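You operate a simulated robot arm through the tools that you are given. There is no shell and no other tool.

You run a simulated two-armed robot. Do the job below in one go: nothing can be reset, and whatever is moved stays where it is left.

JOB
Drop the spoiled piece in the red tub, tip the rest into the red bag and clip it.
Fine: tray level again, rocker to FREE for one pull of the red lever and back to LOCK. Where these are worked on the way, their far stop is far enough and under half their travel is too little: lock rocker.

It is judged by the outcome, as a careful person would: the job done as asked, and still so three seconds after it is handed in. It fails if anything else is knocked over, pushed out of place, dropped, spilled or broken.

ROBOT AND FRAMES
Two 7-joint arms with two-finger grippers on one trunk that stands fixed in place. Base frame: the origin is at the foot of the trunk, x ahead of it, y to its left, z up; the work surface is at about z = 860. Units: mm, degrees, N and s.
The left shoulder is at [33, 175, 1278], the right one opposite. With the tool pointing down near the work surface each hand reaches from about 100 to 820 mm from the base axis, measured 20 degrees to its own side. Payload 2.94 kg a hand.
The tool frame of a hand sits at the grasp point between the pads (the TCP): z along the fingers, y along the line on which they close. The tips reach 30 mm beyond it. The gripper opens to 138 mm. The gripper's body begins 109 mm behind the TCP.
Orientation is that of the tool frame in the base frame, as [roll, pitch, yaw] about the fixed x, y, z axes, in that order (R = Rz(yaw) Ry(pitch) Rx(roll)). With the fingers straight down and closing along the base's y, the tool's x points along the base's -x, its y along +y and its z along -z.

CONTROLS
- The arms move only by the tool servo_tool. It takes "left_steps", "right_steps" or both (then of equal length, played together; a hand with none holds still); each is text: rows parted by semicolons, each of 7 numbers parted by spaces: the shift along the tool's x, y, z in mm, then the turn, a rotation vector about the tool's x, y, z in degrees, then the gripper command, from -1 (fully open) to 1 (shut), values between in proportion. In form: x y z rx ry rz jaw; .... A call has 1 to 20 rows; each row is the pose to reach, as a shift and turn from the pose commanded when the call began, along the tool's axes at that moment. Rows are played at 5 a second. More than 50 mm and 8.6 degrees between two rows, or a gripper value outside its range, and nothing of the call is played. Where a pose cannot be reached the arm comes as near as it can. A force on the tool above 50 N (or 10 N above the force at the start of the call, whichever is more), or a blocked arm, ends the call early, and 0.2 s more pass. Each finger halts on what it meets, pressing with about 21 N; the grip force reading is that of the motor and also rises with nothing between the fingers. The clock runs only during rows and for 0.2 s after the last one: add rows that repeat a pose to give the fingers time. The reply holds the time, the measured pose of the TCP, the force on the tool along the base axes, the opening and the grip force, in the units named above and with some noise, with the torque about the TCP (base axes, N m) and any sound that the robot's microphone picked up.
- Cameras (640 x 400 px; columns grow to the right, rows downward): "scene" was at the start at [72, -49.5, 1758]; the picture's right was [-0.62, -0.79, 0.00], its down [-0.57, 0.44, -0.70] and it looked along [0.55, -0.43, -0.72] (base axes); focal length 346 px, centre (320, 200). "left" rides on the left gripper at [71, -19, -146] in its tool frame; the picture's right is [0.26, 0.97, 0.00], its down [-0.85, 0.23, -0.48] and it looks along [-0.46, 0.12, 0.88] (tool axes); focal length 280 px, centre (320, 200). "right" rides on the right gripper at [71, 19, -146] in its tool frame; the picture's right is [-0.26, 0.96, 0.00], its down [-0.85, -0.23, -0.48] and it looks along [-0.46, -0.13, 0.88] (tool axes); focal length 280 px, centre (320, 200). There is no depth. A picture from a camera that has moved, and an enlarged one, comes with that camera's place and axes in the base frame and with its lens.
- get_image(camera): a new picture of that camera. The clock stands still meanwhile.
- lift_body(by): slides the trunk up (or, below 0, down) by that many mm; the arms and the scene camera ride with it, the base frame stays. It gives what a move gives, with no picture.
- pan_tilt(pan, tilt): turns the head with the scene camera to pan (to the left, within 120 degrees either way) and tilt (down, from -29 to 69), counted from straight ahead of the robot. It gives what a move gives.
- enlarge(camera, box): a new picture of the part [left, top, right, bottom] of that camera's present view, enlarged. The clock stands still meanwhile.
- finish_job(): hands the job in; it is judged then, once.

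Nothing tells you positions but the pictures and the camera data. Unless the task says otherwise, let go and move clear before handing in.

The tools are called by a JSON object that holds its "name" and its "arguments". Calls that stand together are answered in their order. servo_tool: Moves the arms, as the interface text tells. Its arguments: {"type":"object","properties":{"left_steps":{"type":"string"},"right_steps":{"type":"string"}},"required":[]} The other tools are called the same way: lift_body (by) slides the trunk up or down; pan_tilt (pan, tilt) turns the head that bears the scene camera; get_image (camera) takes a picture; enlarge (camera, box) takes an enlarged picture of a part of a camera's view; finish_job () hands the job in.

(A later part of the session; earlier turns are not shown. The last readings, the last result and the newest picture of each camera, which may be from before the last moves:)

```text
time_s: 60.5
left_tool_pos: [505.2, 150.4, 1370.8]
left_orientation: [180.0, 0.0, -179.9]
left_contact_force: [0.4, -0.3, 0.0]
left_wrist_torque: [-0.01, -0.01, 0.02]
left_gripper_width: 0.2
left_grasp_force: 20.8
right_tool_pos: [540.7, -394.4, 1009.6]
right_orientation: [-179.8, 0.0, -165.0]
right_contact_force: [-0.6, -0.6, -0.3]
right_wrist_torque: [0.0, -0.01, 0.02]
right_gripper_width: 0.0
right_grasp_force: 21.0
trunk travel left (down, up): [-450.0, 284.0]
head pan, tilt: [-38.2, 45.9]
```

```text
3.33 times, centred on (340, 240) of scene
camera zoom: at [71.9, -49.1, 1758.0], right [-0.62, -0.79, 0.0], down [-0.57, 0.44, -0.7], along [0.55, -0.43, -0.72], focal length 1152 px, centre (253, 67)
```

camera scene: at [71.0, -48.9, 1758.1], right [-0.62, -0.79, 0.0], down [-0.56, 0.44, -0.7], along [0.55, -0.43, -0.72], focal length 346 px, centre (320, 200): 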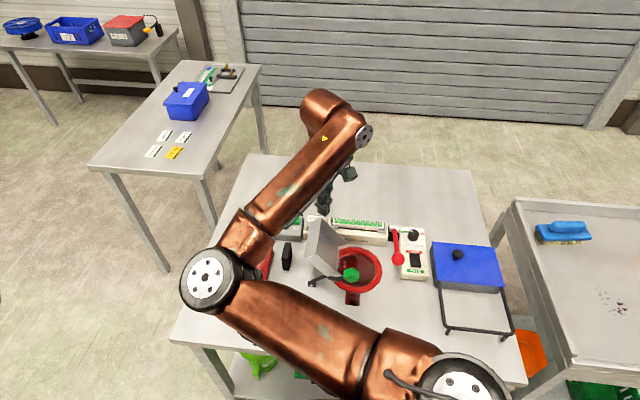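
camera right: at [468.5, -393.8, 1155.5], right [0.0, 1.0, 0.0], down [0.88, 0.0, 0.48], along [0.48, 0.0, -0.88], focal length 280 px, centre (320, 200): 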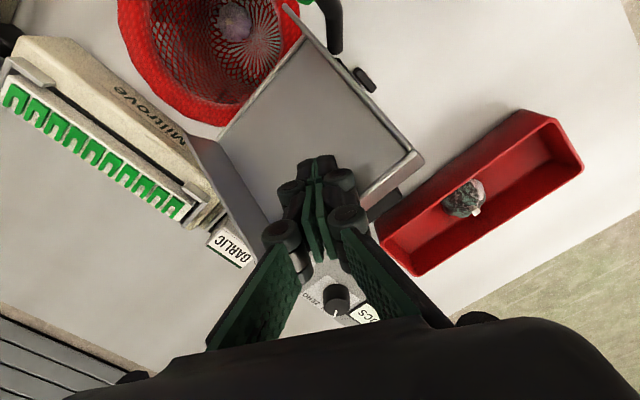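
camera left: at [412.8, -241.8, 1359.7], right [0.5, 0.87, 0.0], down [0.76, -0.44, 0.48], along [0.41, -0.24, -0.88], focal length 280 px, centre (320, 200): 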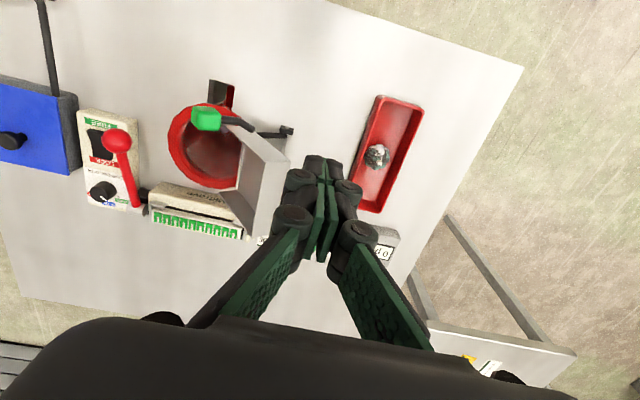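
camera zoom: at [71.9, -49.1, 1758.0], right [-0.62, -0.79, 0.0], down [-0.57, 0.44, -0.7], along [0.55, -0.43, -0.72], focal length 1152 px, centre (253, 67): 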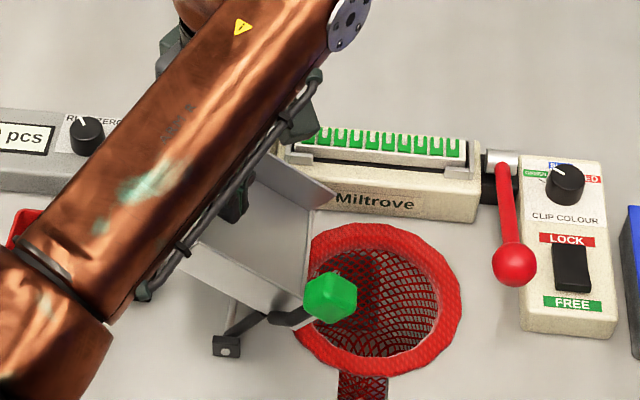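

The tray is coming back. I continue slowly past its balance point.

{"name": "servo_tool", "arguments": {"right_steps": "-7 4 0 0 0 0 1; -14 8 0 0 0 0 1; -20 11 0 0 0 0 1; -26 15 0 0 0 0 1; -31 17 0 0 0 0 1; -36 20 0 0 0 0 1; -40 23 0 0 0 0 1; -44 25 0 0 0 0 1; -48 27 0 0 0 0 1; -52 29 0 0 0 0 1; -56 32 0 0 0 0 1; -56 32 0 0 0 0 1; -56 32 0 0 0 0 1"}}

{"name": "get_image", "arguments": {"camera": "right"}}

{"name": "enlarge", "arguments": {"camera": "scene", "box": [260, 180, 420, 300]}}

```text
time_s: 63.3
left_tool_pos: [505.2, 151.9, 1371.1]
left_orientation: [-179.8, -0.1, -179.9]
left_contact_force: [-0.3, 0.0, -0.7]
left_wrist_torque: [-0.02, 0.01, 0.0]
left_gripper_width: 0.1
left_grasp_force: 21.2
right_tool_pos: [586.9, -348.2, 1009.3]
right_orientation: [-179.8, 0.1, -164.9]
right_contact_force: [0.7, 0.4, -0.3]
right_wrist_torque: [-0.02, -0.04, 0.03]
right_gripper_width: 0.0
right_grasp_force: 21.1
trunk travel left (down, up): [-450.0, 284.0]
head pan, tilt: [-38.2, 45.9]
```

```text
taken
camera right: at [513.9, -349.1, 1156.2], right [0.0, 1.0, 0.0], down [0.88, 0.0, 0.48], along [0.48, 0.0, -0.88], focal length 280 px, centre (320, 200)
```

right: 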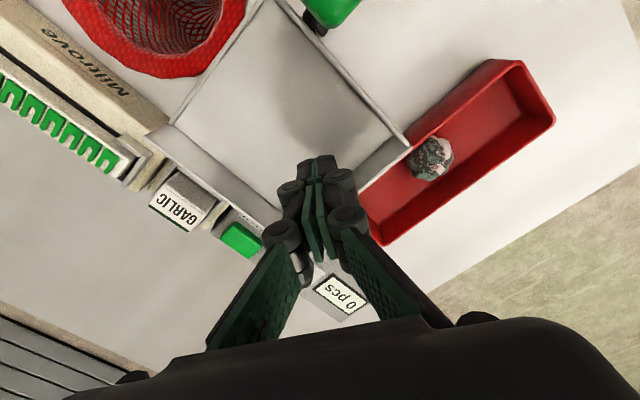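

```text
3.33 times, centred on (340, 240) of scene
camera zoom: at [72.1, -48.8, 1758.0], right [-0.62, -0.79, 0.0], down [-0.57, 0.44, -0.7], along [0.55, -0.43, -0.72], focal length 1152 px, centre (253, 67)
```

zoom: 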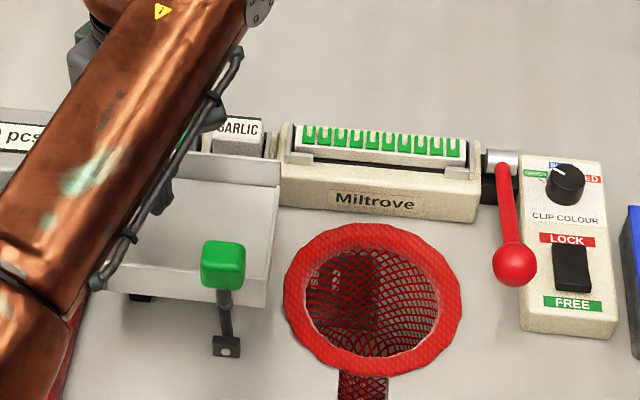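

The tray is level again and empty. I raise the right hand and move to above the rocker at about (354,-628), turning to yaw 90.

{"name": "servo_tool", "arguments": {"right_steps": "0 0 -40 0 0 0 1; 0 0 -80 0 0 0 1; 0 0 -120 0 0 0 1; 0 0 -150 0 0 0 1; 31 -19 -150 0 0 8 1; 61 -39 -150 0 0 16 1; 92 -58 -150 0 0 24 1; 123 -78 -150 0 0 32 1; 153 -97 -150 0 0 40 1; 184 -116 -150 0 0 48 1; 215 -136 -150 0 0 56 1; 245 -155 -150 0 0 64 1; 276 -175 -150 0 0 72 1; 307 -194 -150 0 0 80 1; 307 -194 -150 0 0 88 1; 307 -194 -150 0 0 96 1; 307 -194 -150 0 0 104 1; 307 -194 -150 0 0 105 1"}}

{"name": "get_image", "arguments": {"camera": "right"}}

{"name": "get_image", "arguments": {"camera": "scene"}}

```text
time_s: 67.1
left_tool_pos: [505.6, 151.0, 1370.5]
left_orientation: [-180.0, 0.0, -179.9]
left_contact_force: [-0.2, 0.5, -0.4]
left_wrist_torque: [0.0, -0.02, 0.02]
left_gripper_width: 0.1
left_grasp_force: 21.3
right_tool_pos: [339.3, -613.9, 1159.9]
right_orientation: [180.0, 0.1, 90.0]
right_contact_force: [-0.2, -0.7, -0.1]
right_wrist_torque: [-0.05, 0.01, -0.05]
right_gripper_width: 0.0
right_grasp_force: 20.7
trunk travel left (down, up): [-450.0, 284.0]
head pan, tilt: [-38.2, 45.9]
```

```text
taken
camera right: at [359.7, -544.8, 1306.4], right [0.96, -0.26, 0.0], down [-0.23, -0.85, 0.48], along [-0.12, -0.46, -0.88], focal length 280 px, centre (320, 200)
```

right: 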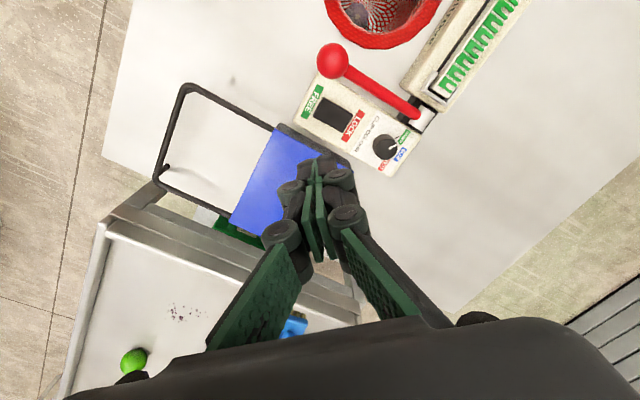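

```text
taken
camera scene: at [72.0, -49.1, 1758.0], right [-0.62, -0.79, 0.0], down [-0.57, 0.44, -0.7], along [0.55, -0.43, -0.72], focal length 346 px, centre (320, 200)
```

scene: 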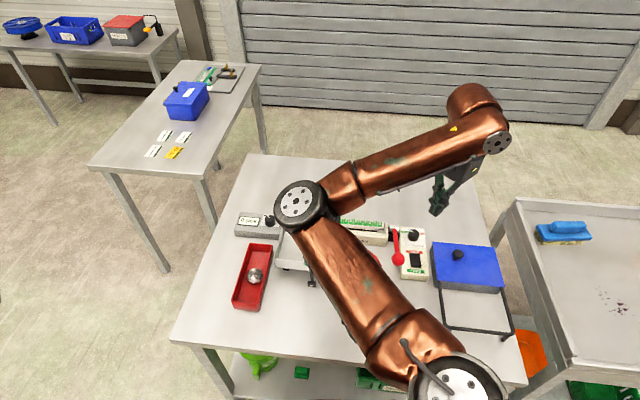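

{"name": "enlarge", "arguments": {"camera": "right", "box": [280, 20, 480, 190]}}

{"name": "enlarge", "arguments": {"camera": "scene", "box": [370, 210, 450, 290]}}

```text
2.35 times, centred on (380, 105) of right
camera zoom: at [359.7, -544.8, 1306.4], right [0.96, -0.26, 0.0], down [-0.23, -0.85, 0.48], along [-0.12, -0.46, -0.88], focal length 660 px, centre (179, 424)
```

zoom: 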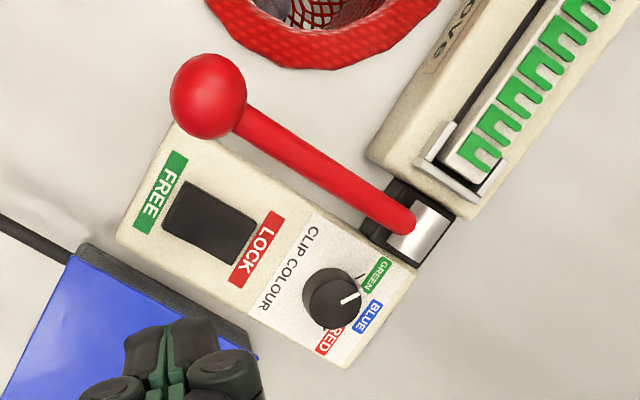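

```text
5.00 times, centred on (410, 250) of scene
camera zoom: at [72.0, -49.1, 1758.0], right [-0.62, -0.79, 0.0], down [-0.57, 0.44, -0.7], along [0.55, -0.43, -0.72], focal length 1727 px, centre (-130, -50)
```

zoom: 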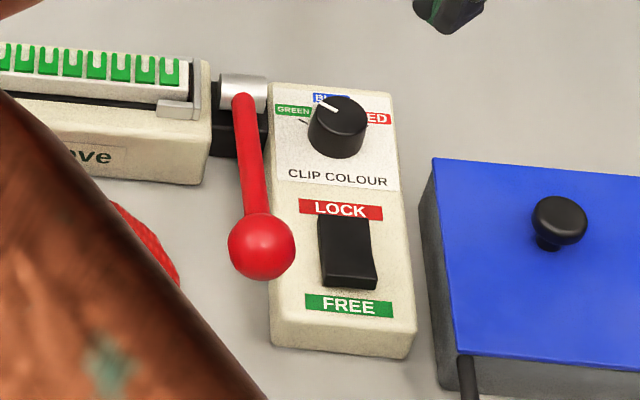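

The rocker is down on LOCK, its FREE end is raised. I descend above the FREE end with closed fingers.

{"name": "servo_tool", "arguments": {"right_steps": "-6 7 40 0 0 0 1; -6 7 80 0 0 0 1; -6 7 120 0 0 0 1; -6 7 160 0 0 0 1; -6 7 190 0 0 0 1; -6 7 205 0 0 0 1; -6 7 205 0 0 0 1"}}

{"name": "get_image", "arguments": {"camera": "right"}}

{"name": "enlarge", "arguments": {"camera": "scene", "box": [370, 190, 470, 290]}}

```text
time_s: 68.7
left_tool_pos: [503.8, 149.9, 1371.5]
left_orientation: [-179.9, -0.1, -180.0]
left_contact_force: [-0.4, -0.2, -0.2]
left_wrist_torque: [0.0, -0.01, 0.01]
left_gripper_width: 0.0
left_grasp_force: 21.1
right_tool_pos: [346.2, -622.9, 954.2]
right_orientation: [180.0, 0.1, 90.1]
right_contact_force: [-0.2, 0.0, -0.1]
right_wrist_torque: [-0.02, 0.05, 0.0]
right_gripper_width: 0.0
right_grasp_force: 21.0
trunk travel left (down, up): [-450.0, 284.0]
head pan, tilt: [-38.2, 45.9]
```

```text
taken
camera right: at [366.1, -551.1, 1101.4], right [0.97, -0.26, 0.0], down [-0.23, -0.85, 0.48], along [-0.12, -0.46, -0.88], focal length 280 px, centre (320, 200)
```

right: 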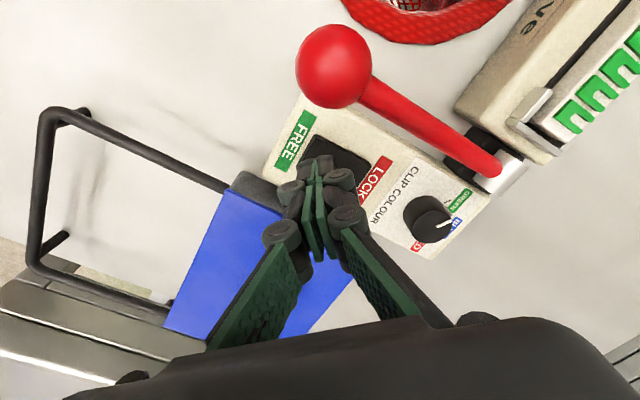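

```text
4.00 times, centred on (420, 240) of scene
camera zoom: at [71.9, -49.0, 1758.1], right [-0.62, -0.79, 0.0], down [-0.57, 0.44, -0.7], along [0.55, -0.43, -0.72], focal length 1382 px, centre (-80, 40)
```

zoom: 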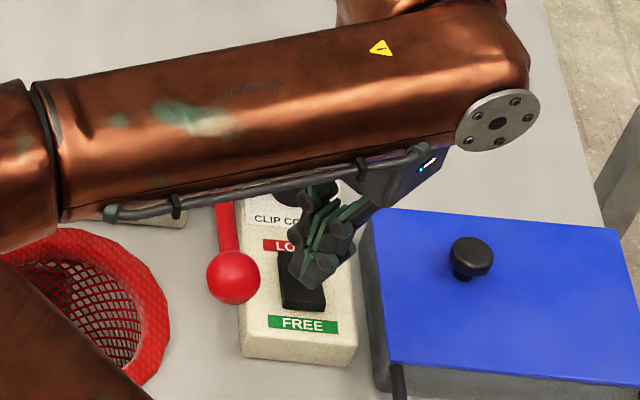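

{"name": "servo_tool", "arguments": {"right_steps": "0 0 6 0 0 0 1; 0 0 12 0 0 0 1; 0 0 15 0 0 0 1; 0 0 15 0 0 0 1"}}

{"name": "enlarge", "arguments": {"camera": "right", "box": [240, 80, 440, 240]}}

```text
time_s: 69.7
left_tool_pos: [505.6, 151.7, 1370.1]
left_orientation: [180.0, 0.0, -179.9]
left_contact_force: [-1.2, -0.1, 0.0]
left_wrist_torque: [-0.01, -0.01, -0.01]
left_gripper_width: 0.0
left_grasp_force: 21.0
right_tool_pos: [346.7, -622.4, 940.2]
right_orientation: [-180.0, 0.0, 90.1]
right_contact_force: [-0.2, 0.2, -0.3]
right_wrist_torque: [-0.01, 0.02, 0.01]
right_gripper_width: 0.0
right_grasp_force: 20.9
trunk travel left (down, up): [-450.0, 284.0]
head pan, tilt: [-38.2, 45.9]
```

```text
2.50 times, centred on (340, 160) of right
camera zoom: at [367.1, -552.0, 1086.3], right [0.97, -0.26, 0.0], down [-0.23, -0.85, 0.48], along [-0.12, -0.46, -0.88], focal length 701 px, centre (270, 300)
```

zoom: 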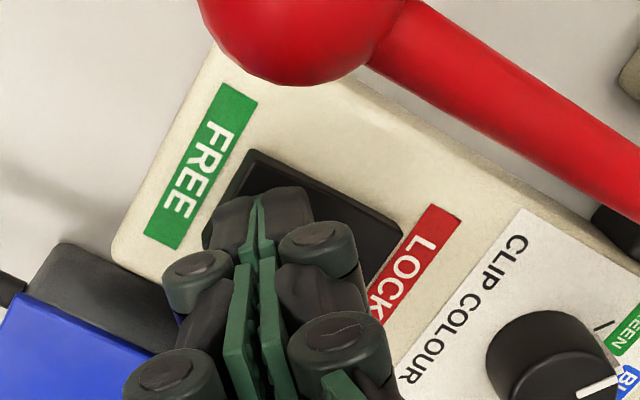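

{"name": "servo_tool", "arguments": {"right_steps": "-3 3 2 0 0 0 1; -3 3 5 0 0 0 1; -3 3 8 0 0 0 1; -3 3 8 0 0 0 1"}}

{"name": "enlarge", "arguments": {"camera": "right", "box": [240, 80, 440, 240]}}

```text
time_s: 70.7
left_tool_pos: [505.1, 151.8, 1369.7]
left_orientation: [-179.8, 0.0, -179.9]
left_contact_force: [0.8, 0.0, -0.2]
left_wrist_torque: [-0.02, 0.03, 0.02]
left_gripper_width: 0.1
left_grasp_force: 21.2
right_tool_pos: [349.0, -624.9, 932.3]
right_orientation: [-180.0, 0.1, 90.1]
right_contact_force: [-0.3, 1.2, 2.2]
right_wrist_torque: [0.03, 0.02, 0.0]
right_gripper_width: 5.9
right_grasp_force: 28.3
trunk travel left (down, up): [-450.0, 284.0]
head pan, tilt: [-38.2, 45.9]
```

```text
2.50 times, centred on (340, 160) of right
camera zoom: at [369.3, -554.8, 1078.5], right [0.97, -0.26, 0.0], down [-0.23, -0.85, 0.48], along [-0.12, -0.46, -0.88], focal length 701 px, centre (270, 300)
```

zoom: 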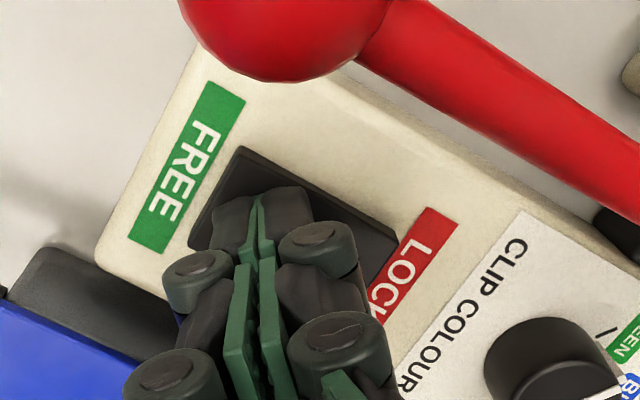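

{"name": "servo_tool", "arguments": {"right_steps": "0 0 3 0 0 0 1; 0 0 6 0 0 0 1; 0 0 6 0 0 0 1"}}

{"name": "enlarge", "arguments": {"camera": "right", "box": [240, 80, 440, 240]}}

```text
time_s: 71.5
left_tool_pos: [502.9, 154.7, 1370.5]
left_orientation: [-179.8, 0.1, -179.8]
left_contact_force: [0.5, -0.2, -0.6]
left_wrist_torque: [-0.02, -0.01, 0.04]
left_gripper_width: 0.0
left_grasp_force: 21.4
right_tool_pos: [349.7, -625.1, 932.4]
right_orientation: [179.6, 0.5, 90.0]
right_contact_force: [-1.1, -3.7, 43.5]
right_wrist_torque: [-0.48, -0.09, -0.02]
right_gripper_width: 6.0
right_grasp_force: 27.8
trunk travel left (down, up): [-450.0, 284.0]
head pan, tilt: [-38.2, 45.9]
```

```text
2.50 times, centred on (340, 160) of right
camera zoom: at [368.5, -553.0, 1077.5], right [0.97, -0.26, 0.01], down [-0.23, -0.84, 0.48], along [-0.12, -0.47, -0.88], focal length 701 px, centre (270, 300)
```

zoom: 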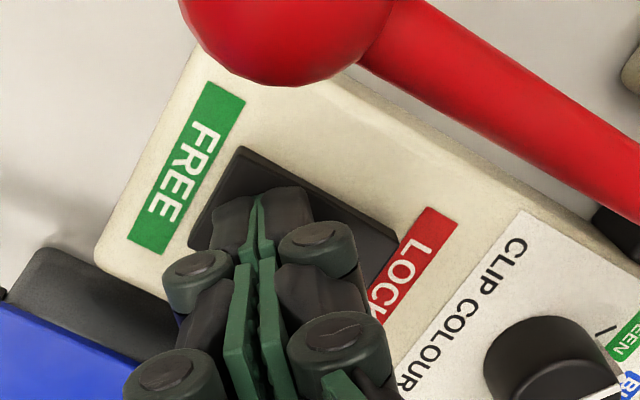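

A solid stop at 43 N. I lift off and see whether the rocker has flipped.

{"name": "servo_tool", "arguments": {"right_steps": "0 0 -10 0 0 0 1; 0 0 -40 0 0 0 1; 10 -30 -80 0 0 0 1; 10 -60 -110 0 0 0 1; 10 -60 -110 0 0 0 1"}}

{"name": "get_image", "arguments": {"camera": "right"}}

{"name": "enlarge", "arguments": {"camera": "scene", "box": [370, 210, 450, 290]}}

```text
refused: row 3 steps farther than a row can; nothing moved
```

```text
taken
camera right: at [368.5, -553.0, 1077.5], right [0.97, -0.26, 0.01], down [-0.23, -0.84, 0.48], along [-0.12, -0.47, -0.88], focal length 280 px, centre (320, 200)
```

right: 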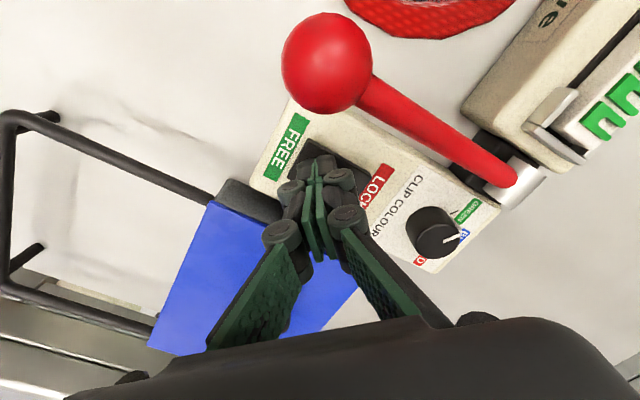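

```text
5.00 times, centred on (410, 250) of scene
camera zoom: at [68.9, -44.5, 1758.7], right [-0.62, -0.79, 0.0], down [-0.56, 0.44, -0.7], along [0.55, -0.43, -0.72], focal length 1727 px, centre (-130, -50)
```

zoom: 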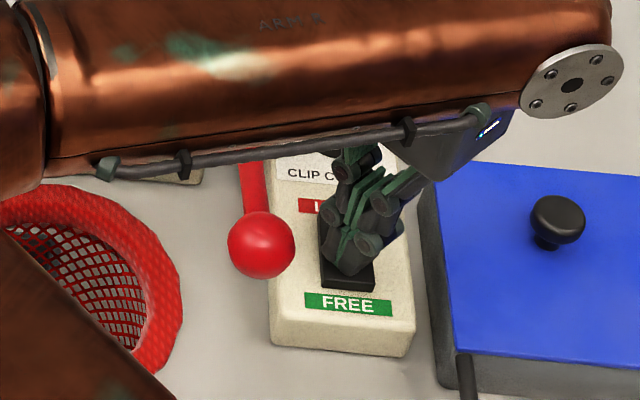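

{"name": "servo_tool", "arguments": {"right_steps": "0 0 -10 0 0 0 1; 0 0 -40 0 0 0 1; 5 -20 -75 0 0 0 1; 10 -45 -110 0 0 0 1; 10 -60 -130 0 0 0 1; 10 -60 -130 0 0 0 1"}}

{"name": "enlarge", "arguments": {"camera": "right", "box": [280, 20, 480, 190]}}

{"name": "enlarge", "arguments": {"camera": "scene", "box": [370, 210, 450, 290]}}

```text
time_s: 72.9
left_tool_pos: [504.9, 149.5, 1371.0]
left_orientation: [-180.0, 0.1, -179.9]
left_contact_force: [-0.1, -0.2, -0.4]
left_wrist_torque: [-0.02, 0.01, -0.02]
left_gripper_width: 0.1
left_grasp_force: 21.0
right_tool_pos: [288.9, -615.0, 1055.5]
right_orientation: [-180.0, 0.0, 90.1]
right_contact_force: [0.1, -0.6, 0.0]
right_wrist_torque: [-0.01, 0.01, 0.01]
right_gripper_width: 0.0
right_grasp_force: 28.8
trunk travel left (down, up): [-450.0, 284.0]
head pan, tilt: [-38.2, 45.9]
```

```text
2.35 times, centred on (380, 105) of right
camera zoom: at [309.4, -544.0, 1202.1], right [0.97, -0.26, 0.0], down [-0.23, -0.85, 0.48], along [-0.12, -0.46, -0.88], focal length 660 px, centre (179, 424)
```

zoom: 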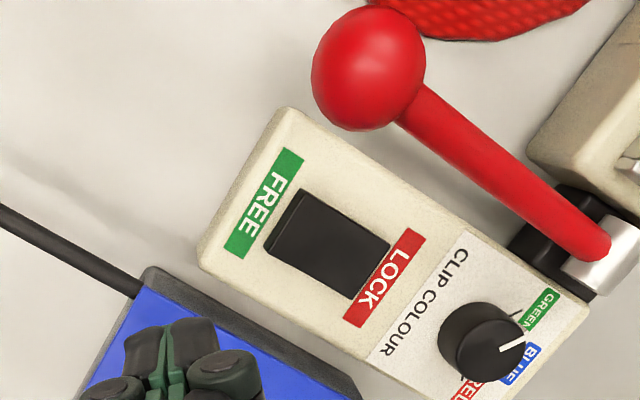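

```text
5.00 times, centred on (410, 250) of scene
camera zoom: at [72.3, -49.4, 1758.0], right [-0.62, -0.79, 0.0], down [-0.57, 0.44, -0.7], along [0.55, -0.43, -0.72], focal length 1727 px, centre (-130, -50)
```

zoom: 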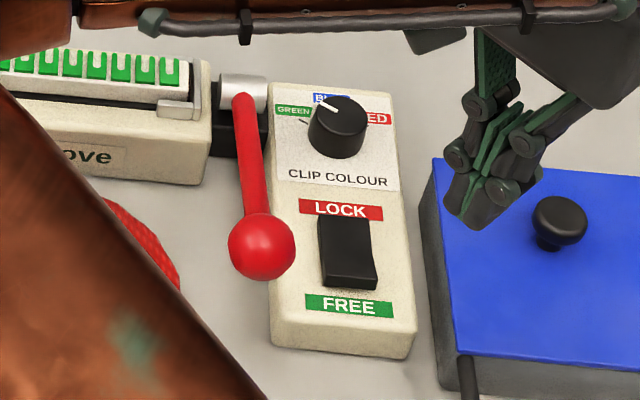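

The rocker did not flip; the torque shows I pressed right at its pivot. I go again, about 13 mm nearer the FREE edge.

{"name": "servo_tool", "arguments": {"right_steps": "0 25 0 0 0 0 1; 0 50 0 0 0 0 1; 0 51 35 0 0 0 1; 0 51 70 0 0 0 1; 0 51 100 0 0 0 1; 0 51 115 0 0 0 1; 0 51 115 0 0 0 1"}}

{"name": "enlarge", "arguments": {"camera": "right", "box": [240, 80, 440, 240]}}

```text
time_s: 74.5
left_tool_pos: [504.2, 151.4, 1371.3]
left_orientation: [-179.9, 0.0, -179.9]
left_contact_force: [0.1, -0.5, 0.1]
left_wrist_torque: [-0.02, 0.02, -0.02]
left_gripper_width: 0.0
left_grasp_force: 20.8
right_tool_pos: [340.9, -613.0, 941.3]
right_orientation: [180.0, 0.1, 90.0]
right_contact_force: [-0.3, 0.6, -0.3]
right_wrist_torque: [-0.01, -0.02, 0.01]
right_gripper_width: 0.1
right_grasp_force: 28.2
trunk travel left (down, up): [-450.0, 284.0]
head pan, tilt: [-38.2, 45.9]
```

```text
2.50 times, centred on (340, 160) of right
camera zoom: at [360.8, -543.6, 1087.3], right [0.97, -0.26, 0.0], down [-0.23, -0.85, 0.48], along [-0.12, -0.46, -0.88], focal length 701 px, centre (270, 300)
```

zoom: 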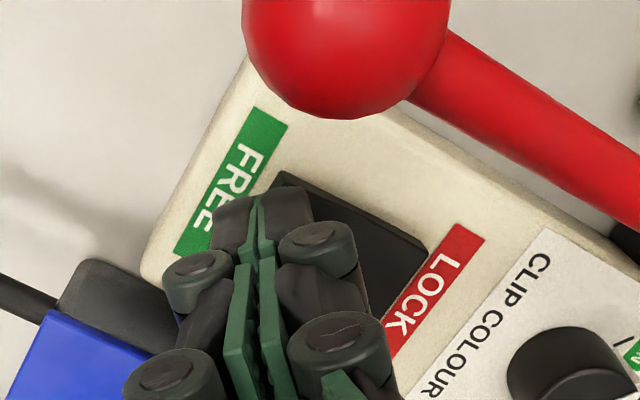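

{"name": "servo_tool", "arguments": {"right_steps": "0 0 4 0 0 0 1; 0 0 8 0 0 0 1; 0 0 11 0 0 0 1; 0 0 11 0 0 0 1"}}

```text
time_s: 75.5
left_tool_pos: [504.4, 151.5, 1370.1]
left_orientation: [-179.9, 0.0, -180.0]
left_contact_force: [-0.5, 0.3, 0.2]
left_wrist_torque: [0.02, 0.01, -0.01]
left_gripper_width: 0.0
left_grasp_force: 20.3
right_tool_pos: [340.6, -613.6, 931.2]
right_orientation: [180.0, 0.1, 90.1]
right_contact_force: [-0.9, 0.9, 5.0]
right_wrist_torque: [-0.04, 0.0, -0.03]
right_gripper_width: 0.2
right_grasp_force: 28.1
trunk travel left (down, up): [-450.0, 284.0]
head pan, tilt: [-38.2, 45.9]
```

{"name": "servo_tool", "arguments": {"right_steps": "0 0 2 0 0 0 1; 0 0 4 0 0 0 1; 0 0 4 0 0 0 1"}}

{"name": "enlarge", "arguments": {"camera": "scene", "box": [370, 210, 450, 290]}}

```text
time_s: 76.3
left_tool_pos: [503.6, 153.6, 1371.8]
left_orientation: [-179.8, 0.2, -179.9]
left_contact_force: [-0.2, -0.5, 0.3]
left_wrist_torque: [-0.01, 0.04, 0.0]
left_gripper_width: 0.2
left_grasp_force: 20.3
right_tool_pos: [340.9, -613.8, 929.3]
right_orientation: [179.8, 0.4, 90.0]
right_contact_force: [-1.6, -0.8, 32.9]
right_wrist_torque: [-0.4, -0.26, -0.03]
right_gripper_width: 0.0
right_grasp_force: 28.3
trunk travel left (down, up): [-450.0, 284.0]
head pan, tilt: [-38.2, 45.9]
```

```text
5.00 times, centred on (410, 250) of scene
camera zoom: at [69.8, -45.5, 1758.5], right [-0.62, -0.79, 0.0], down [-0.56, 0.44, -0.7], along [0.55, -0.43, -0.72], focal length 1727 px, centre (-130, -50)
```

zoom: 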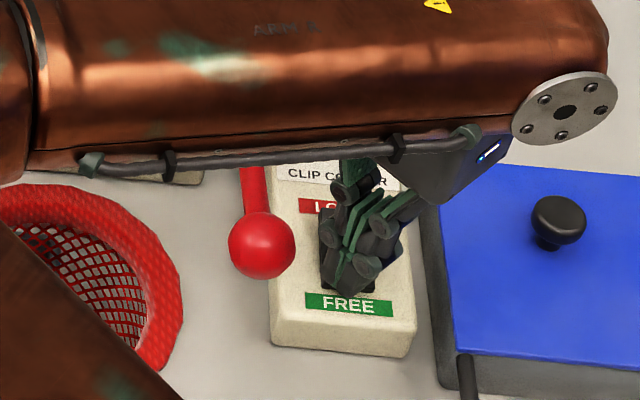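

The contact point suggests the FREE half may now be the low side. I lift off and look closely.

{"name": "servo_tool", "arguments": {"right_steps": "0 0 -10 0 0 0 1; 0 0 -40 0 0 0 1; 0 -20 -75 0 0 0 1; 0 -50 -110 0 0 0 1; 0 -70 -130 0 0 0 1; 0 -70 -130 0 0 0 1"}}

{"name": "enlarge", "arguments": {"camera": "right", "box": [330, 50, 430, 120]}}

{"name": "enlarge", "arguments": {"camera": "scene", "box": [395, 235, 435, 285]}}

```text
time_s: 77.7
left_tool_pos: [505.6, 150.3, 1370.5]
left_orientation: [-180.0, -0.1, -179.9]
left_contact_force: [-0.6, 0.1, -0.6]
left_wrist_torque: [0.02, -0.01, 0.02]
left_gripper_width: 0.0
left_grasp_force: 20.4
right_tool_pos: [268.6, -613.5, 1056.4]
right_orientation: [180.0, 0.0, 90.1]
right_contact_force: [-0.5, 0.2, 0.5]
right_wrist_torque: [0.0, 0.02, 0.0]
right_gripper_width: 0.0
right_grasp_force: 28.7
trunk travel left (down, up): [-450.0, 284.0]
head pan, tilt: [-38.2, 45.9]
```

```text
5.71 times, centred on (380, 85) of right
camera zoom: at [289.6, -543.1, 1202.5], right [0.97, -0.26, 0.0], down [-0.23, -0.85, 0.48], along [-0.12, -0.46, -0.88], focal length 1602 px, centre (-23, 857)
```

zoom: 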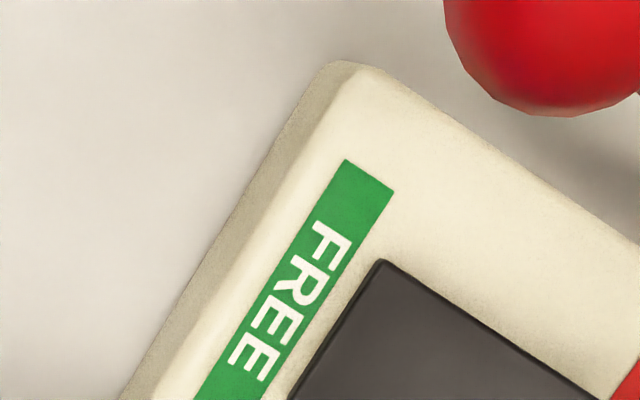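

```text
8.00 times, centred on (415, 260) of scene
camera zoom: at [72.4, -49.5, 1758.0], right [-0.62, -0.79, 0.0], down [-0.57, 0.44, -0.7], along [0.55, -0.43, -0.72], focal length 2764 px, centre (-440, -280)
```

zoom: 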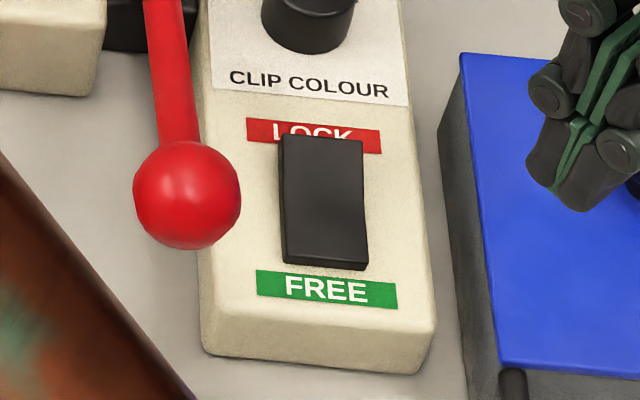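

The rocker is now clearly on FREE (its LOCK end is raised). Next I press the red lever ball down from above; ball about (370,-561,955).

{"name": "servo_tool", "arguments": {"right_steps": "17 34 0 0 0 0 1; 35 68 0 0 0 0 1; 52 101 0 0 0 0 1; 52 101 10 0 0 0 1; 52 101 25 0 0 0 1; 52 101 25 0 0 0 1"}}

{"name": "get_image", "arguments": {"camera": "right"}}

{"name": "enlarge", "arguments": {"camera": "scene", "box": [350, 190, 450, 290]}}

```text
time_s: 79.1
left_tool_pos: [504.7, 151.5, 1370.7]
left_orientation: [-179.9, 0.0, -179.9]
left_contact_force: [0.2, -0.5, -0.2]
left_wrist_torque: [0.02, 0.0, -0.01]
left_gripper_width: 0.0
left_grasp_force: 20.6
right_tool_pos: [371.1, -561.1, 1030.6]
right_orientation: [-179.9, 0.1, 90.1]
right_contact_force: [0.2, 0.1, -0.3]
right_wrist_torque: [-0.03, 0.02, 0.0]
right_gripper_width: 0.1
right_grasp_force: 28.6
trunk travel left (down, up): [-450.0, 284.0]
head pan, tilt: [-38.2, 45.9]
```

```text
taken
camera right: at [391.0, -491.5, 1176.8], right [0.97, -0.26, 0.0], down [-0.23, -0.85, 0.48], along [-0.12, -0.46, -0.88], focal length 280 px, centre (320, 200)
```

right: 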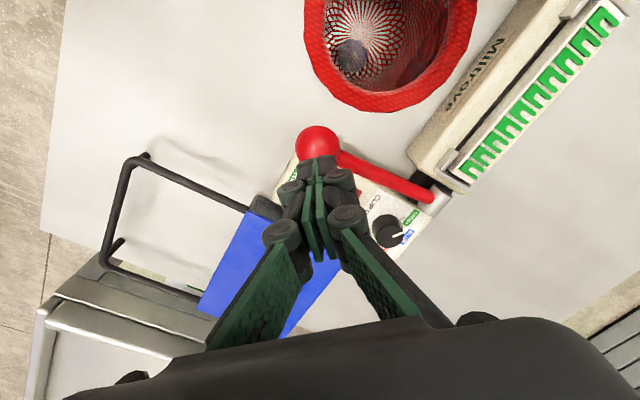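

```text
4.00 times, centred on (400, 240) of scene
camera zoom: at [71.8, -48.8, 1758.1], right [-0.62, -0.79, 0.0], down [-0.57, 0.44, -0.7], along [0.55, -0.43, -0.72], focal length 1382 px, centre (0, 40)
```

zoom: 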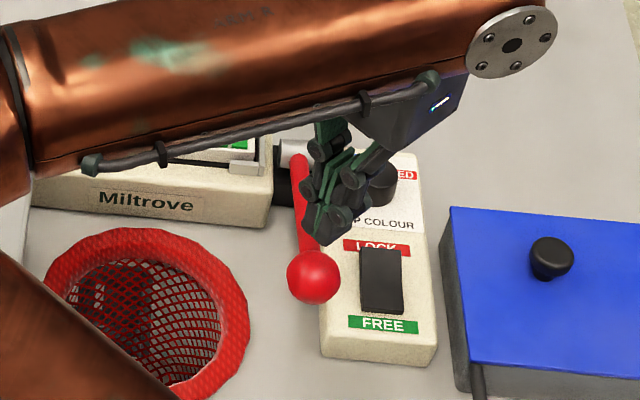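

{"name": "servo_tool", "arguments": {"right_steps": "3 0 10 0 0 0 1; 3 0 20 0 0 0 1; 3 0 26 0 0 0 1; 3 0 32 0 0 0 1; 3 0 38 0 0 0 1; 3 0 38 0 0 0 1"}}

{"name": "enlarge", "arguments": {"camera": "scene", "box": [350, 190, 450, 290]}}

```text
time_s: 80.5
left_tool_pos: [504.4, 151.2, 1370.6]
left_orientation: [-179.8, 0.0, -179.9]
left_contact_force: [-0.7, 0.3, -0.1]
left_wrist_torque: [-0.03, -0.01, 0.04]
left_gripper_width: 0.0
left_grasp_force: 21.3
right_tool_pos: [371.9, -561.4, 993.1]
right_orientation: [-180.0, 0.1, 90.1]
right_contact_force: [-0.6, 0.2, 1.6]
right_wrist_torque: [0.02, 0.05, -0.01]
right_gripper_width: 0.0
right_grasp_force: 28.4
trunk travel left (down, up): [-450.0, 284.0]
head pan, tilt: [-38.2, 45.9]
```

```text
4.00 times, centred on (400, 240) of scene
camera zoom: at [71.8, -48.9, 1758.1], right [-0.62, -0.79, 0.0], down [-0.57, 0.44, -0.7], along [0.55, -0.43, -0.72], focal length 1382 px, centre (0, 40)
```

zoom: 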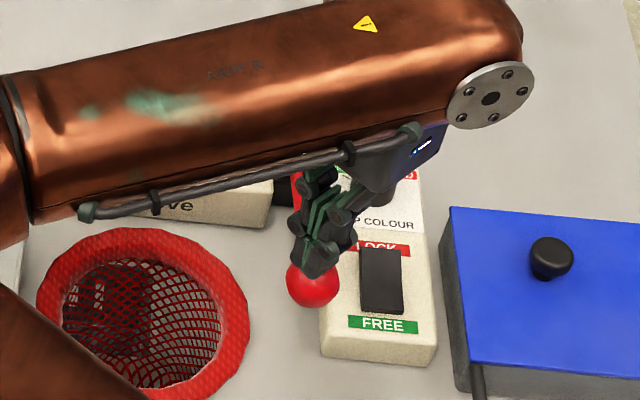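

{"name": "servo_tool", "arguments": {"right_steps": "0 0 8 0 0 0 1; 0 0 16 0 0 0 1; 0 0 24 0 0 0 1; 0 0 24 0 0 0 1"}}

{"name": "enlarge", "arguments": {"camera": "scene", "box": [350, 190, 450, 290]}}

{"name": "get_image", "arguments": {"camera": "right"}}

```text
time_s: 81.5
left_tool_pos: [503.5, 151.9, 1371.5]
left_orientation: [-179.9, 0.0, -179.9]
left_contact_force: [0.2, -0.2, -0.6]
left_wrist_torque: [0.0, 0.01, -0.01]
left_gripper_width: 0.1
left_grasp_force: 20.4
right_tool_pos: [371.2, -558.9, 968.6]
right_orientation: [-180.0, 0.1, 90.2]
right_contact_force: [-2.4, 0.9, 3.8]
right_wrist_torque: [0.06, 0.08, -0.01]
right_gripper_width: 0.0
right_grasp_force: 28.5
trunk travel left (down, up): [-450.0, 284.0]
head pan, tilt: [-38.2, 45.9]
```

```text
4.00 times, centred on (400, 240) of scene
camera zoom: at [71.4, -48.5, 1758.1], right [-0.62, -0.79, 0.0], down [-0.56, 0.44, -0.7], along [0.55, -0.43, -0.72], focal length 1382 px, centre (0, 40)
```

zoom: 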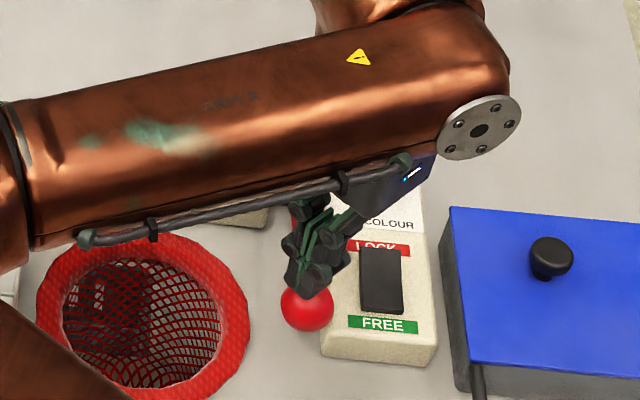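

```text
taken
camera right: at [391.7, -488.7, 1115.3], right [0.97, -0.26, 0.0], down [-0.23, -0.85, 0.48], along [-0.12, -0.46, -0.88], focal length 280 px, centre (320, 200)
```

right: 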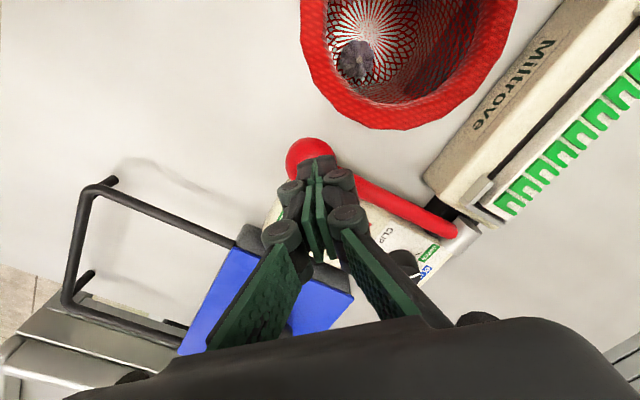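

The lever goes down easily, ball now near z≈919. I follow it a bit outward and keep pressing to its stop.

{"name": "servo_tool", "arguments": {"right_steps": "3 -3 6 0 0 0 1; 4 -4 14 0 0 0 1; 4 -4 22 0 0 0 1; 4 -4 30 0 0 0 1; 4 -4 30 0 0 0 1"}}

{"name": "enlarge", "arguments": {"camera": "scene", "box": [350, 190, 450, 290]}}

{"name": "get_image", "arguments": {"camera": "right"}}

```text
time_s: 82.4
left_tool_pos: [502.0, 154.6, 1371.5]
left_orientation: [-179.8, 0.1, -179.9]
left_contact_force: [0.6, 0.4, 0.1]
left_wrist_torque: [0.04, 0.01, 0.02]
left_gripper_width: 0.0
left_grasp_force: 21.3
right_tool_pos: [368.9, -556.5, 952.1]
right_orientation: [179.2, 0.8, 90.0]
right_contact_force: [-10.3, 13.3, 35.1]
right_wrist_torque: [0.37, 0.36, -0.02]
right_gripper_width: 0.2
right_grasp_force: 28.4
trunk travel left (down, up): [-450.0, 284.0]
head pan, tilt: [-38.2, 45.9]
stopped in row 4 (right hand): the force on the tool passed its limit at 58 N (the readings are from after the stop); the commanded pose is now the measured one
```

```text
4.00 times, centred on (400, 240) of scene
camera zoom: at [69.2, -44.9, 1758.6], right [-0.62, -0.79, 0.0], down [-0.56, 0.44, -0.7], along [0.55, -0.43, -0.72], focal length 1382 px, centre (0, 40)
```

zoom: 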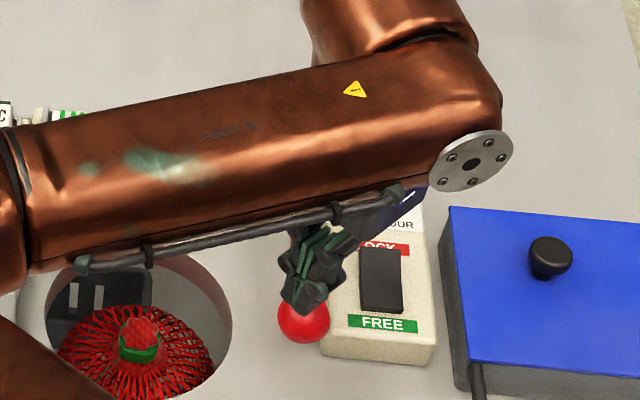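

```text
taken
camera right: at [387.3, -484.3, 1098.6], right [0.96, -0.26, 0.02], down [-0.24, -0.84, 0.48], along [-0.11, -0.47, -0.87], focal length 280 px, centre (320, 200)
```

right: 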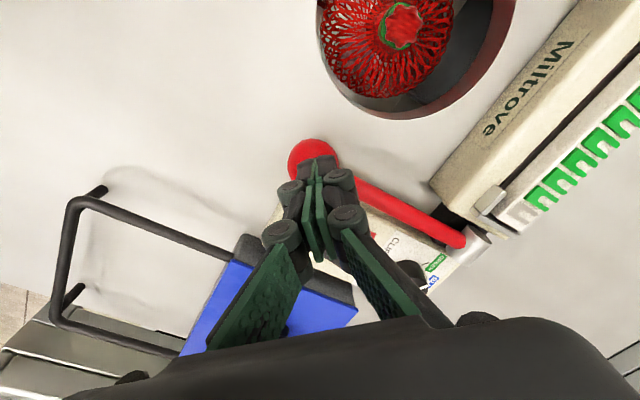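

The lever hit its stop and the bag is now closed with a green clip. I lift off the lever and see whether it returns.

{"name": "servo_tool", "arguments": {"right_steps": "0 0 -10 0 0 0 1; 0 0 -20 0 0 0 1; 0 0 -35 0 0 0 1; 0 0 -60 0 0 0 1; 0 0 -95 0 0 0 1; 0 0 -130 0 0 0 1; 0 -40 -150 0 0 0 1; 0 -80 -150 0 0 0 1; 0 -80 -150 0 0 0 1"}}

{"name": "get_image", "arguments": {"camera": "right"}}

{"name": "enlarge", "arguments": {"camera": "scene", "box": [320, 190, 450, 310]}}

```text
time_s: 84.4
left_tool_pos: [505.1, 151.2, 1371.1]
left_orientation: [-179.9, 0.0, -179.8]
left_contact_force: [0.2, -0.4, 0.6]
left_wrist_torque: [-0.04, 0.04, 0.03]
left_gripper_width: 0.4
left_grasp_force: 21.6
right_tool_pos: [288.9, -555.7, 1098.5]
right_orientation: [179.4, 0.6, 90.1]
right_contact_force: [-0.3, -0.1, -0.2]
right_wrist_torque: [-0.03, -0.02, 0.02]
right_gripper_width: 0.0
right_grasp_force: 28.4
trunk travel left (down, up): [-450.0, 284.0]
head pan, tilt: [-38.2, 45.9]
```

```text
taken
camera right: at [307.9, -483.5, 1244.1], right [0.97, -0.26, 0.01], down [-0.23, -0.84, 0.48], along [-0.12, -0.47, -0.88], focal length 280 px, centre (320, 200)
```

right: 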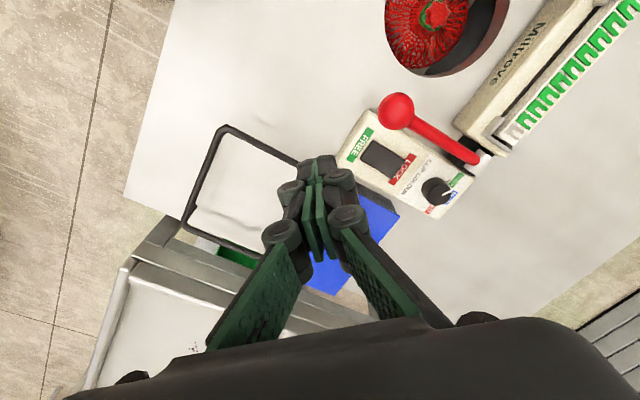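

```text
3.33 times, centred on (385, 250) of scene
camera zoom: at [72.4, -48.5, 1758.0], right [-0.62, -0.79, 0.0], down [-0.57, 0.44, -0.7], along [0.55, -0.43, -0.72], focal length 1152 px, centre (103, 33)
```

zoom: 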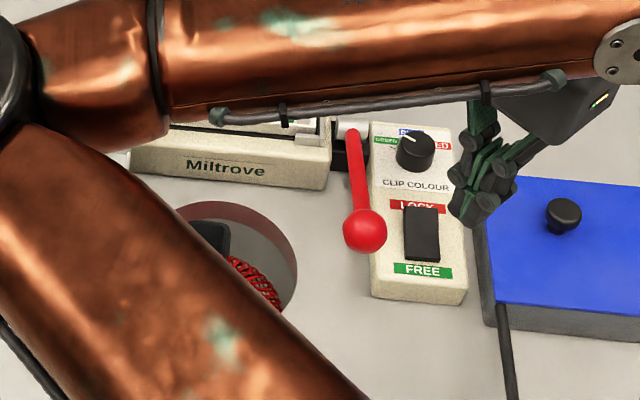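

The lever sprang back by itself and one clip was used. Now press the rocker's LOCK end at about (371,-648).

{"name": "servo_tool", "arguments": {"right_steps": "-31 27 0 0 0 0 1; -62 55 0 0 0 0 1; -93 82 0 0 0 0 1; -93 82 40 0 0 0 1; -93 82 80 0 0 0 1; -93 82 120 0 0 0 1; -93 82 145 0 0 0 1; -93 82 150 0 0 0 1; -93 82 150 0 0 0 1"}}

{"name": "enlarge", "arguments": {"camera": "right", "box": [240, 80, 440, 240]}}

```text
time_s: 86.4
left_tool_pos: [503.9, 150.1, 1370.3]
left_orientation: [-180.0, 0.0, -179.9]
left_contact_force: [0.6, 0.7, -0.2]
left_wrist_torque: [-0.01, 0.0, -0.01]
left_gripper_width: 0.2
left_grasp_force: 21.4
right_tool_pos: [371.4, -651.3, 947.1]
right_orientation: [179.4, 0.7, 90.0]
right_contact_force: [-0.5, -0.1, -0.2]
right_wrist_torque: [-0.02, -0.01, -0.02]
right_gripper_width: 0.0
right_grasp_force: 28.1
trunk travel left (down, up): [-450.0, 284.0]
head pan, tilt: [-38.2, 45.9]
```

```text
2.50 times, centred on (340, 160) of right
camera zoom: at [390.7, -579.9, 1093.5], right [0.97, -0.26, 0.01], down [-0.23, -0.84, 0.48], along [-0.12, -0.47, -0.88], focal length 701 px, centre (270, 300)
```

zoom: 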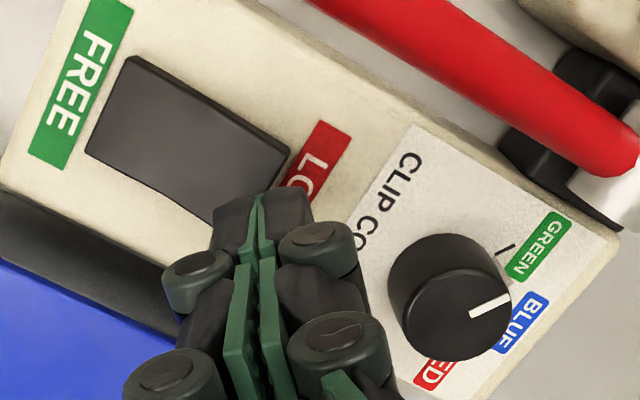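

{"name": "servo_tool", "arguments": {"right_steps": "8 -2 0 0 0 0 1; 8 -2 5 0 0 0 1; 8 -2 10 0 0 0 1; 8 -2 14 0 0 0 1; 8 -2 14 0 0 0 1"}}

{"name": "enlarge", "arguments": {"camera": "right", "box": [240, 80, 440, 240]}}

```text
time_s: 87.6
left_tool_pos: [504.7, 151.2, 1369.5]
left_orientation: [-180.0, 0.0, -179.9]
left_contact_force: [0.9, -0.5, 0.1]
left_wrist_torque: [-0.01, 0.01, -0.02]
left_gripper_width: 0.0
left_grasp_force: 20.9
right_tool_pos: [370.4, -643.6, 936.1]
right_orientation: [179.6, 0.5, 90.1]
right_contact_force: [0.2, -0.4, 2.0]
right_wrist_torque: [0.03, -0.01, -0.02]
right_gripper_width: 0.0
right_grasp_force: 28.7
trunk travel left (down, up): [-450.0, 284.0]
head pan, tilt: [-38.2, 45.9]
```

```text
2.50 times, centred on (340, 160) of right
camera zoom: at [389.0, -572.2, 1080.7], right [0.97, -0.26, 0.01], down [-0.23, -0.84, 0.48], along [-0.12, -0.47, -0.88], focal length 701 px, centre (270, 300)
```

zoom: 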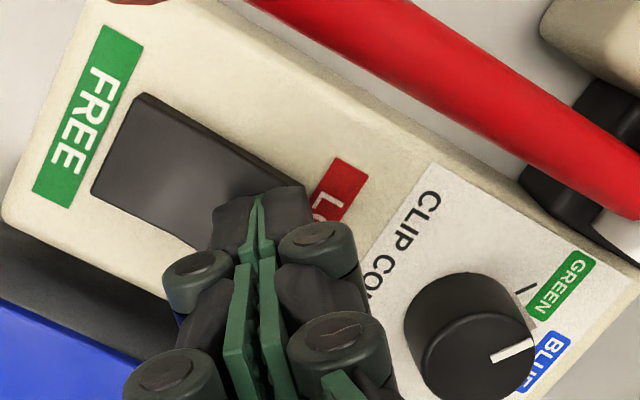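

{"name": "servo_tool", "arguments": {"right_steps": "0 0 2 0 0 0 1; 0 0 4 0 0 0 1; 0 0 6 0 0 0 1; 0 0 7 0 0 0 1; 0 0 7 0 0 0 1"}}

{"name": "enlarge", "arguments": {"camera": "right", "box": [240, 80, 440, 240]}}

```text
time_s: 88.8
left_tool_pos: [504.2, 151.9, 1372.0]
left_orientation: [-179.9, 0.0, -179.8]
left_contact_force: [-0.3, -0.5, 1.0]
left_wrist_torque: [0.04, 0.0, -0.02]
left_gripper_width: 0.3
left_grasp_force: 20.4
right_tool_pos: [369.4, -643.9, 931.4]
right_orientation: [179.3, 1.0, 90.1]
right_contact_force: [-0.5, -4.5, 22.9]
right_wrist_torque: [0.18, 0.19, 0.0]
right_gripper_width: 0.0
right_grasp_force: 28.6
trunk travel left (down, up): [-450.0, 284.0]
head pan, tilt: [-38.2, 45.9]
```

```text
2.50 times, centred on (340, 160) of right
camera zoom: at [388.3, -571.3, 1076.2], right [0.97, -0.26, 0.02], down [-0.24, -0.84, 0.49], along [-0.11, -0.47, -0.87], focal length 701 px, centre (270, 300)
```

zoom: 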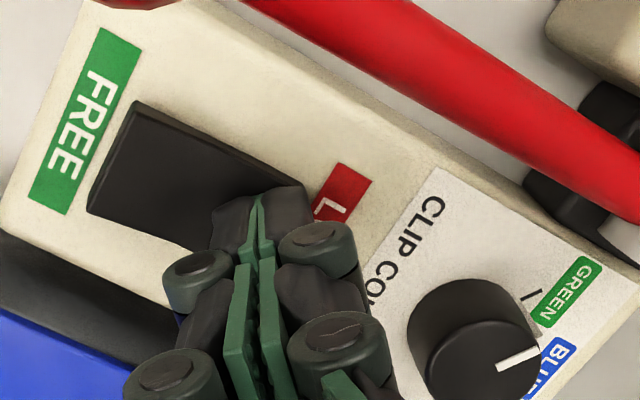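

The contact has moved to the rocker's centre side, as when it flipped before. I lift and check.

{"name": "servo_tool", "arguments": {"right_steps": "0 0 -15 0 0 0 1; 0 0 -50 0 0 0 1; 0 0 -90 0 0 0 1; 0 0 -130 0 0 0 1; 0 -45 -150 0 0 0 1; 0 -90 -160 0 0 0 1; 0 -130 -170 0 0 0 1; 0 -130 -170 0 0 0 1"}}

{"name": "get_image", "arguments": {"camera": "right"}}

{"name": "enlarge", "arguments": {"camera": "scene", "box": [395, 235, 435, 285]}}

{"name": "get_image", "arguments": {"camera": "scene"}}

```text
time_s: 90.6
left_tool_pos: [505.4, 151.6, 1369.8]
left_orientation: [180.0, -0.2, -180.0]
left_contact_force: [-0.7, 0.2, -0.1]
left_wrist_torque: [0.01, 0.01, -0.01]
left_gripper_width: 0.0
left_grasp_force: 21.0
right_tool_pos: [237.9, -640.5, 1095.4]
right_orientation: [179.5, 0.7, 90.1]
right_contact_force: [-0.3, -0.6, 0.0]
right_wrist_torque: [0.0, 0.01, -0.01]
right_gripper_width: 0.1
right_grasp_force: 28.2
trunk travel left (down, up): [-450.0, 284.0]
head pan, tilt: [-38.2, 45.9]
```

```text
taken
camera right: at [256.4, -569.5, 1242.3], right [0.97, -0.26, 0.01], down [-0.23, -0.84, 0.48], along [-0.12, -0.47, -0.88], focal length 280 px, centre (320, 200)
```

right: 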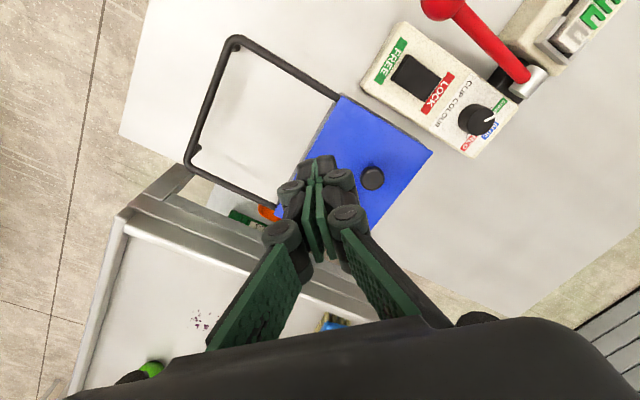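

```text
8.00 times, centred on (415, 260) of scene
camera zoom: at [73.0, -49.0, 1757.9], right [-0.62, -0.79, 0.0], down [-0.57, 0.44, -0.69], along [0.55, -0.43, -0.72], focal length 2764 px, centre (-440, -280)
```

zoom: 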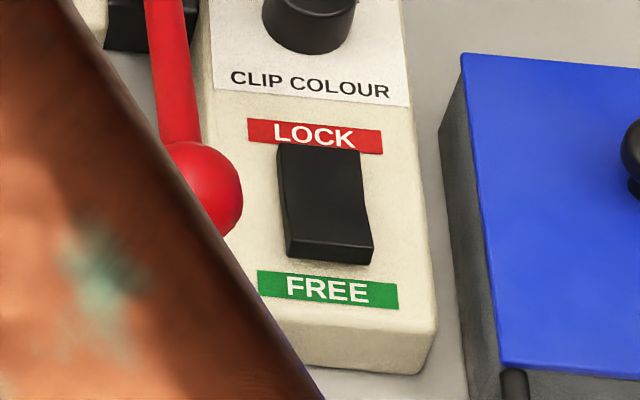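

```text
taken
camera scene: at [73.0, -49.0, 1757.9], right [-0.62, -0.79, 0.0], down [-0.57, 0.44, -0.69], along [0.55, -0.43, -0.72], focal length 346 px, centre (320, 200)
```

scene: 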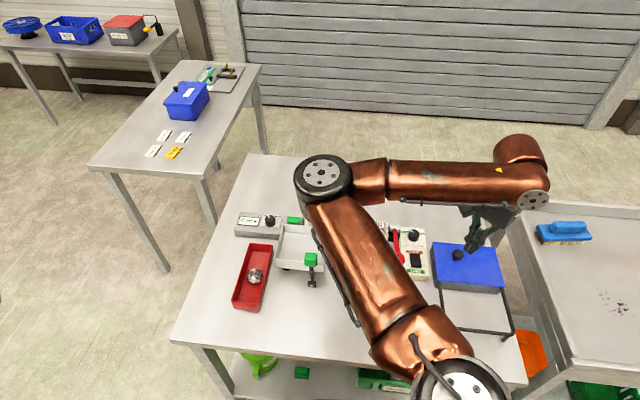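

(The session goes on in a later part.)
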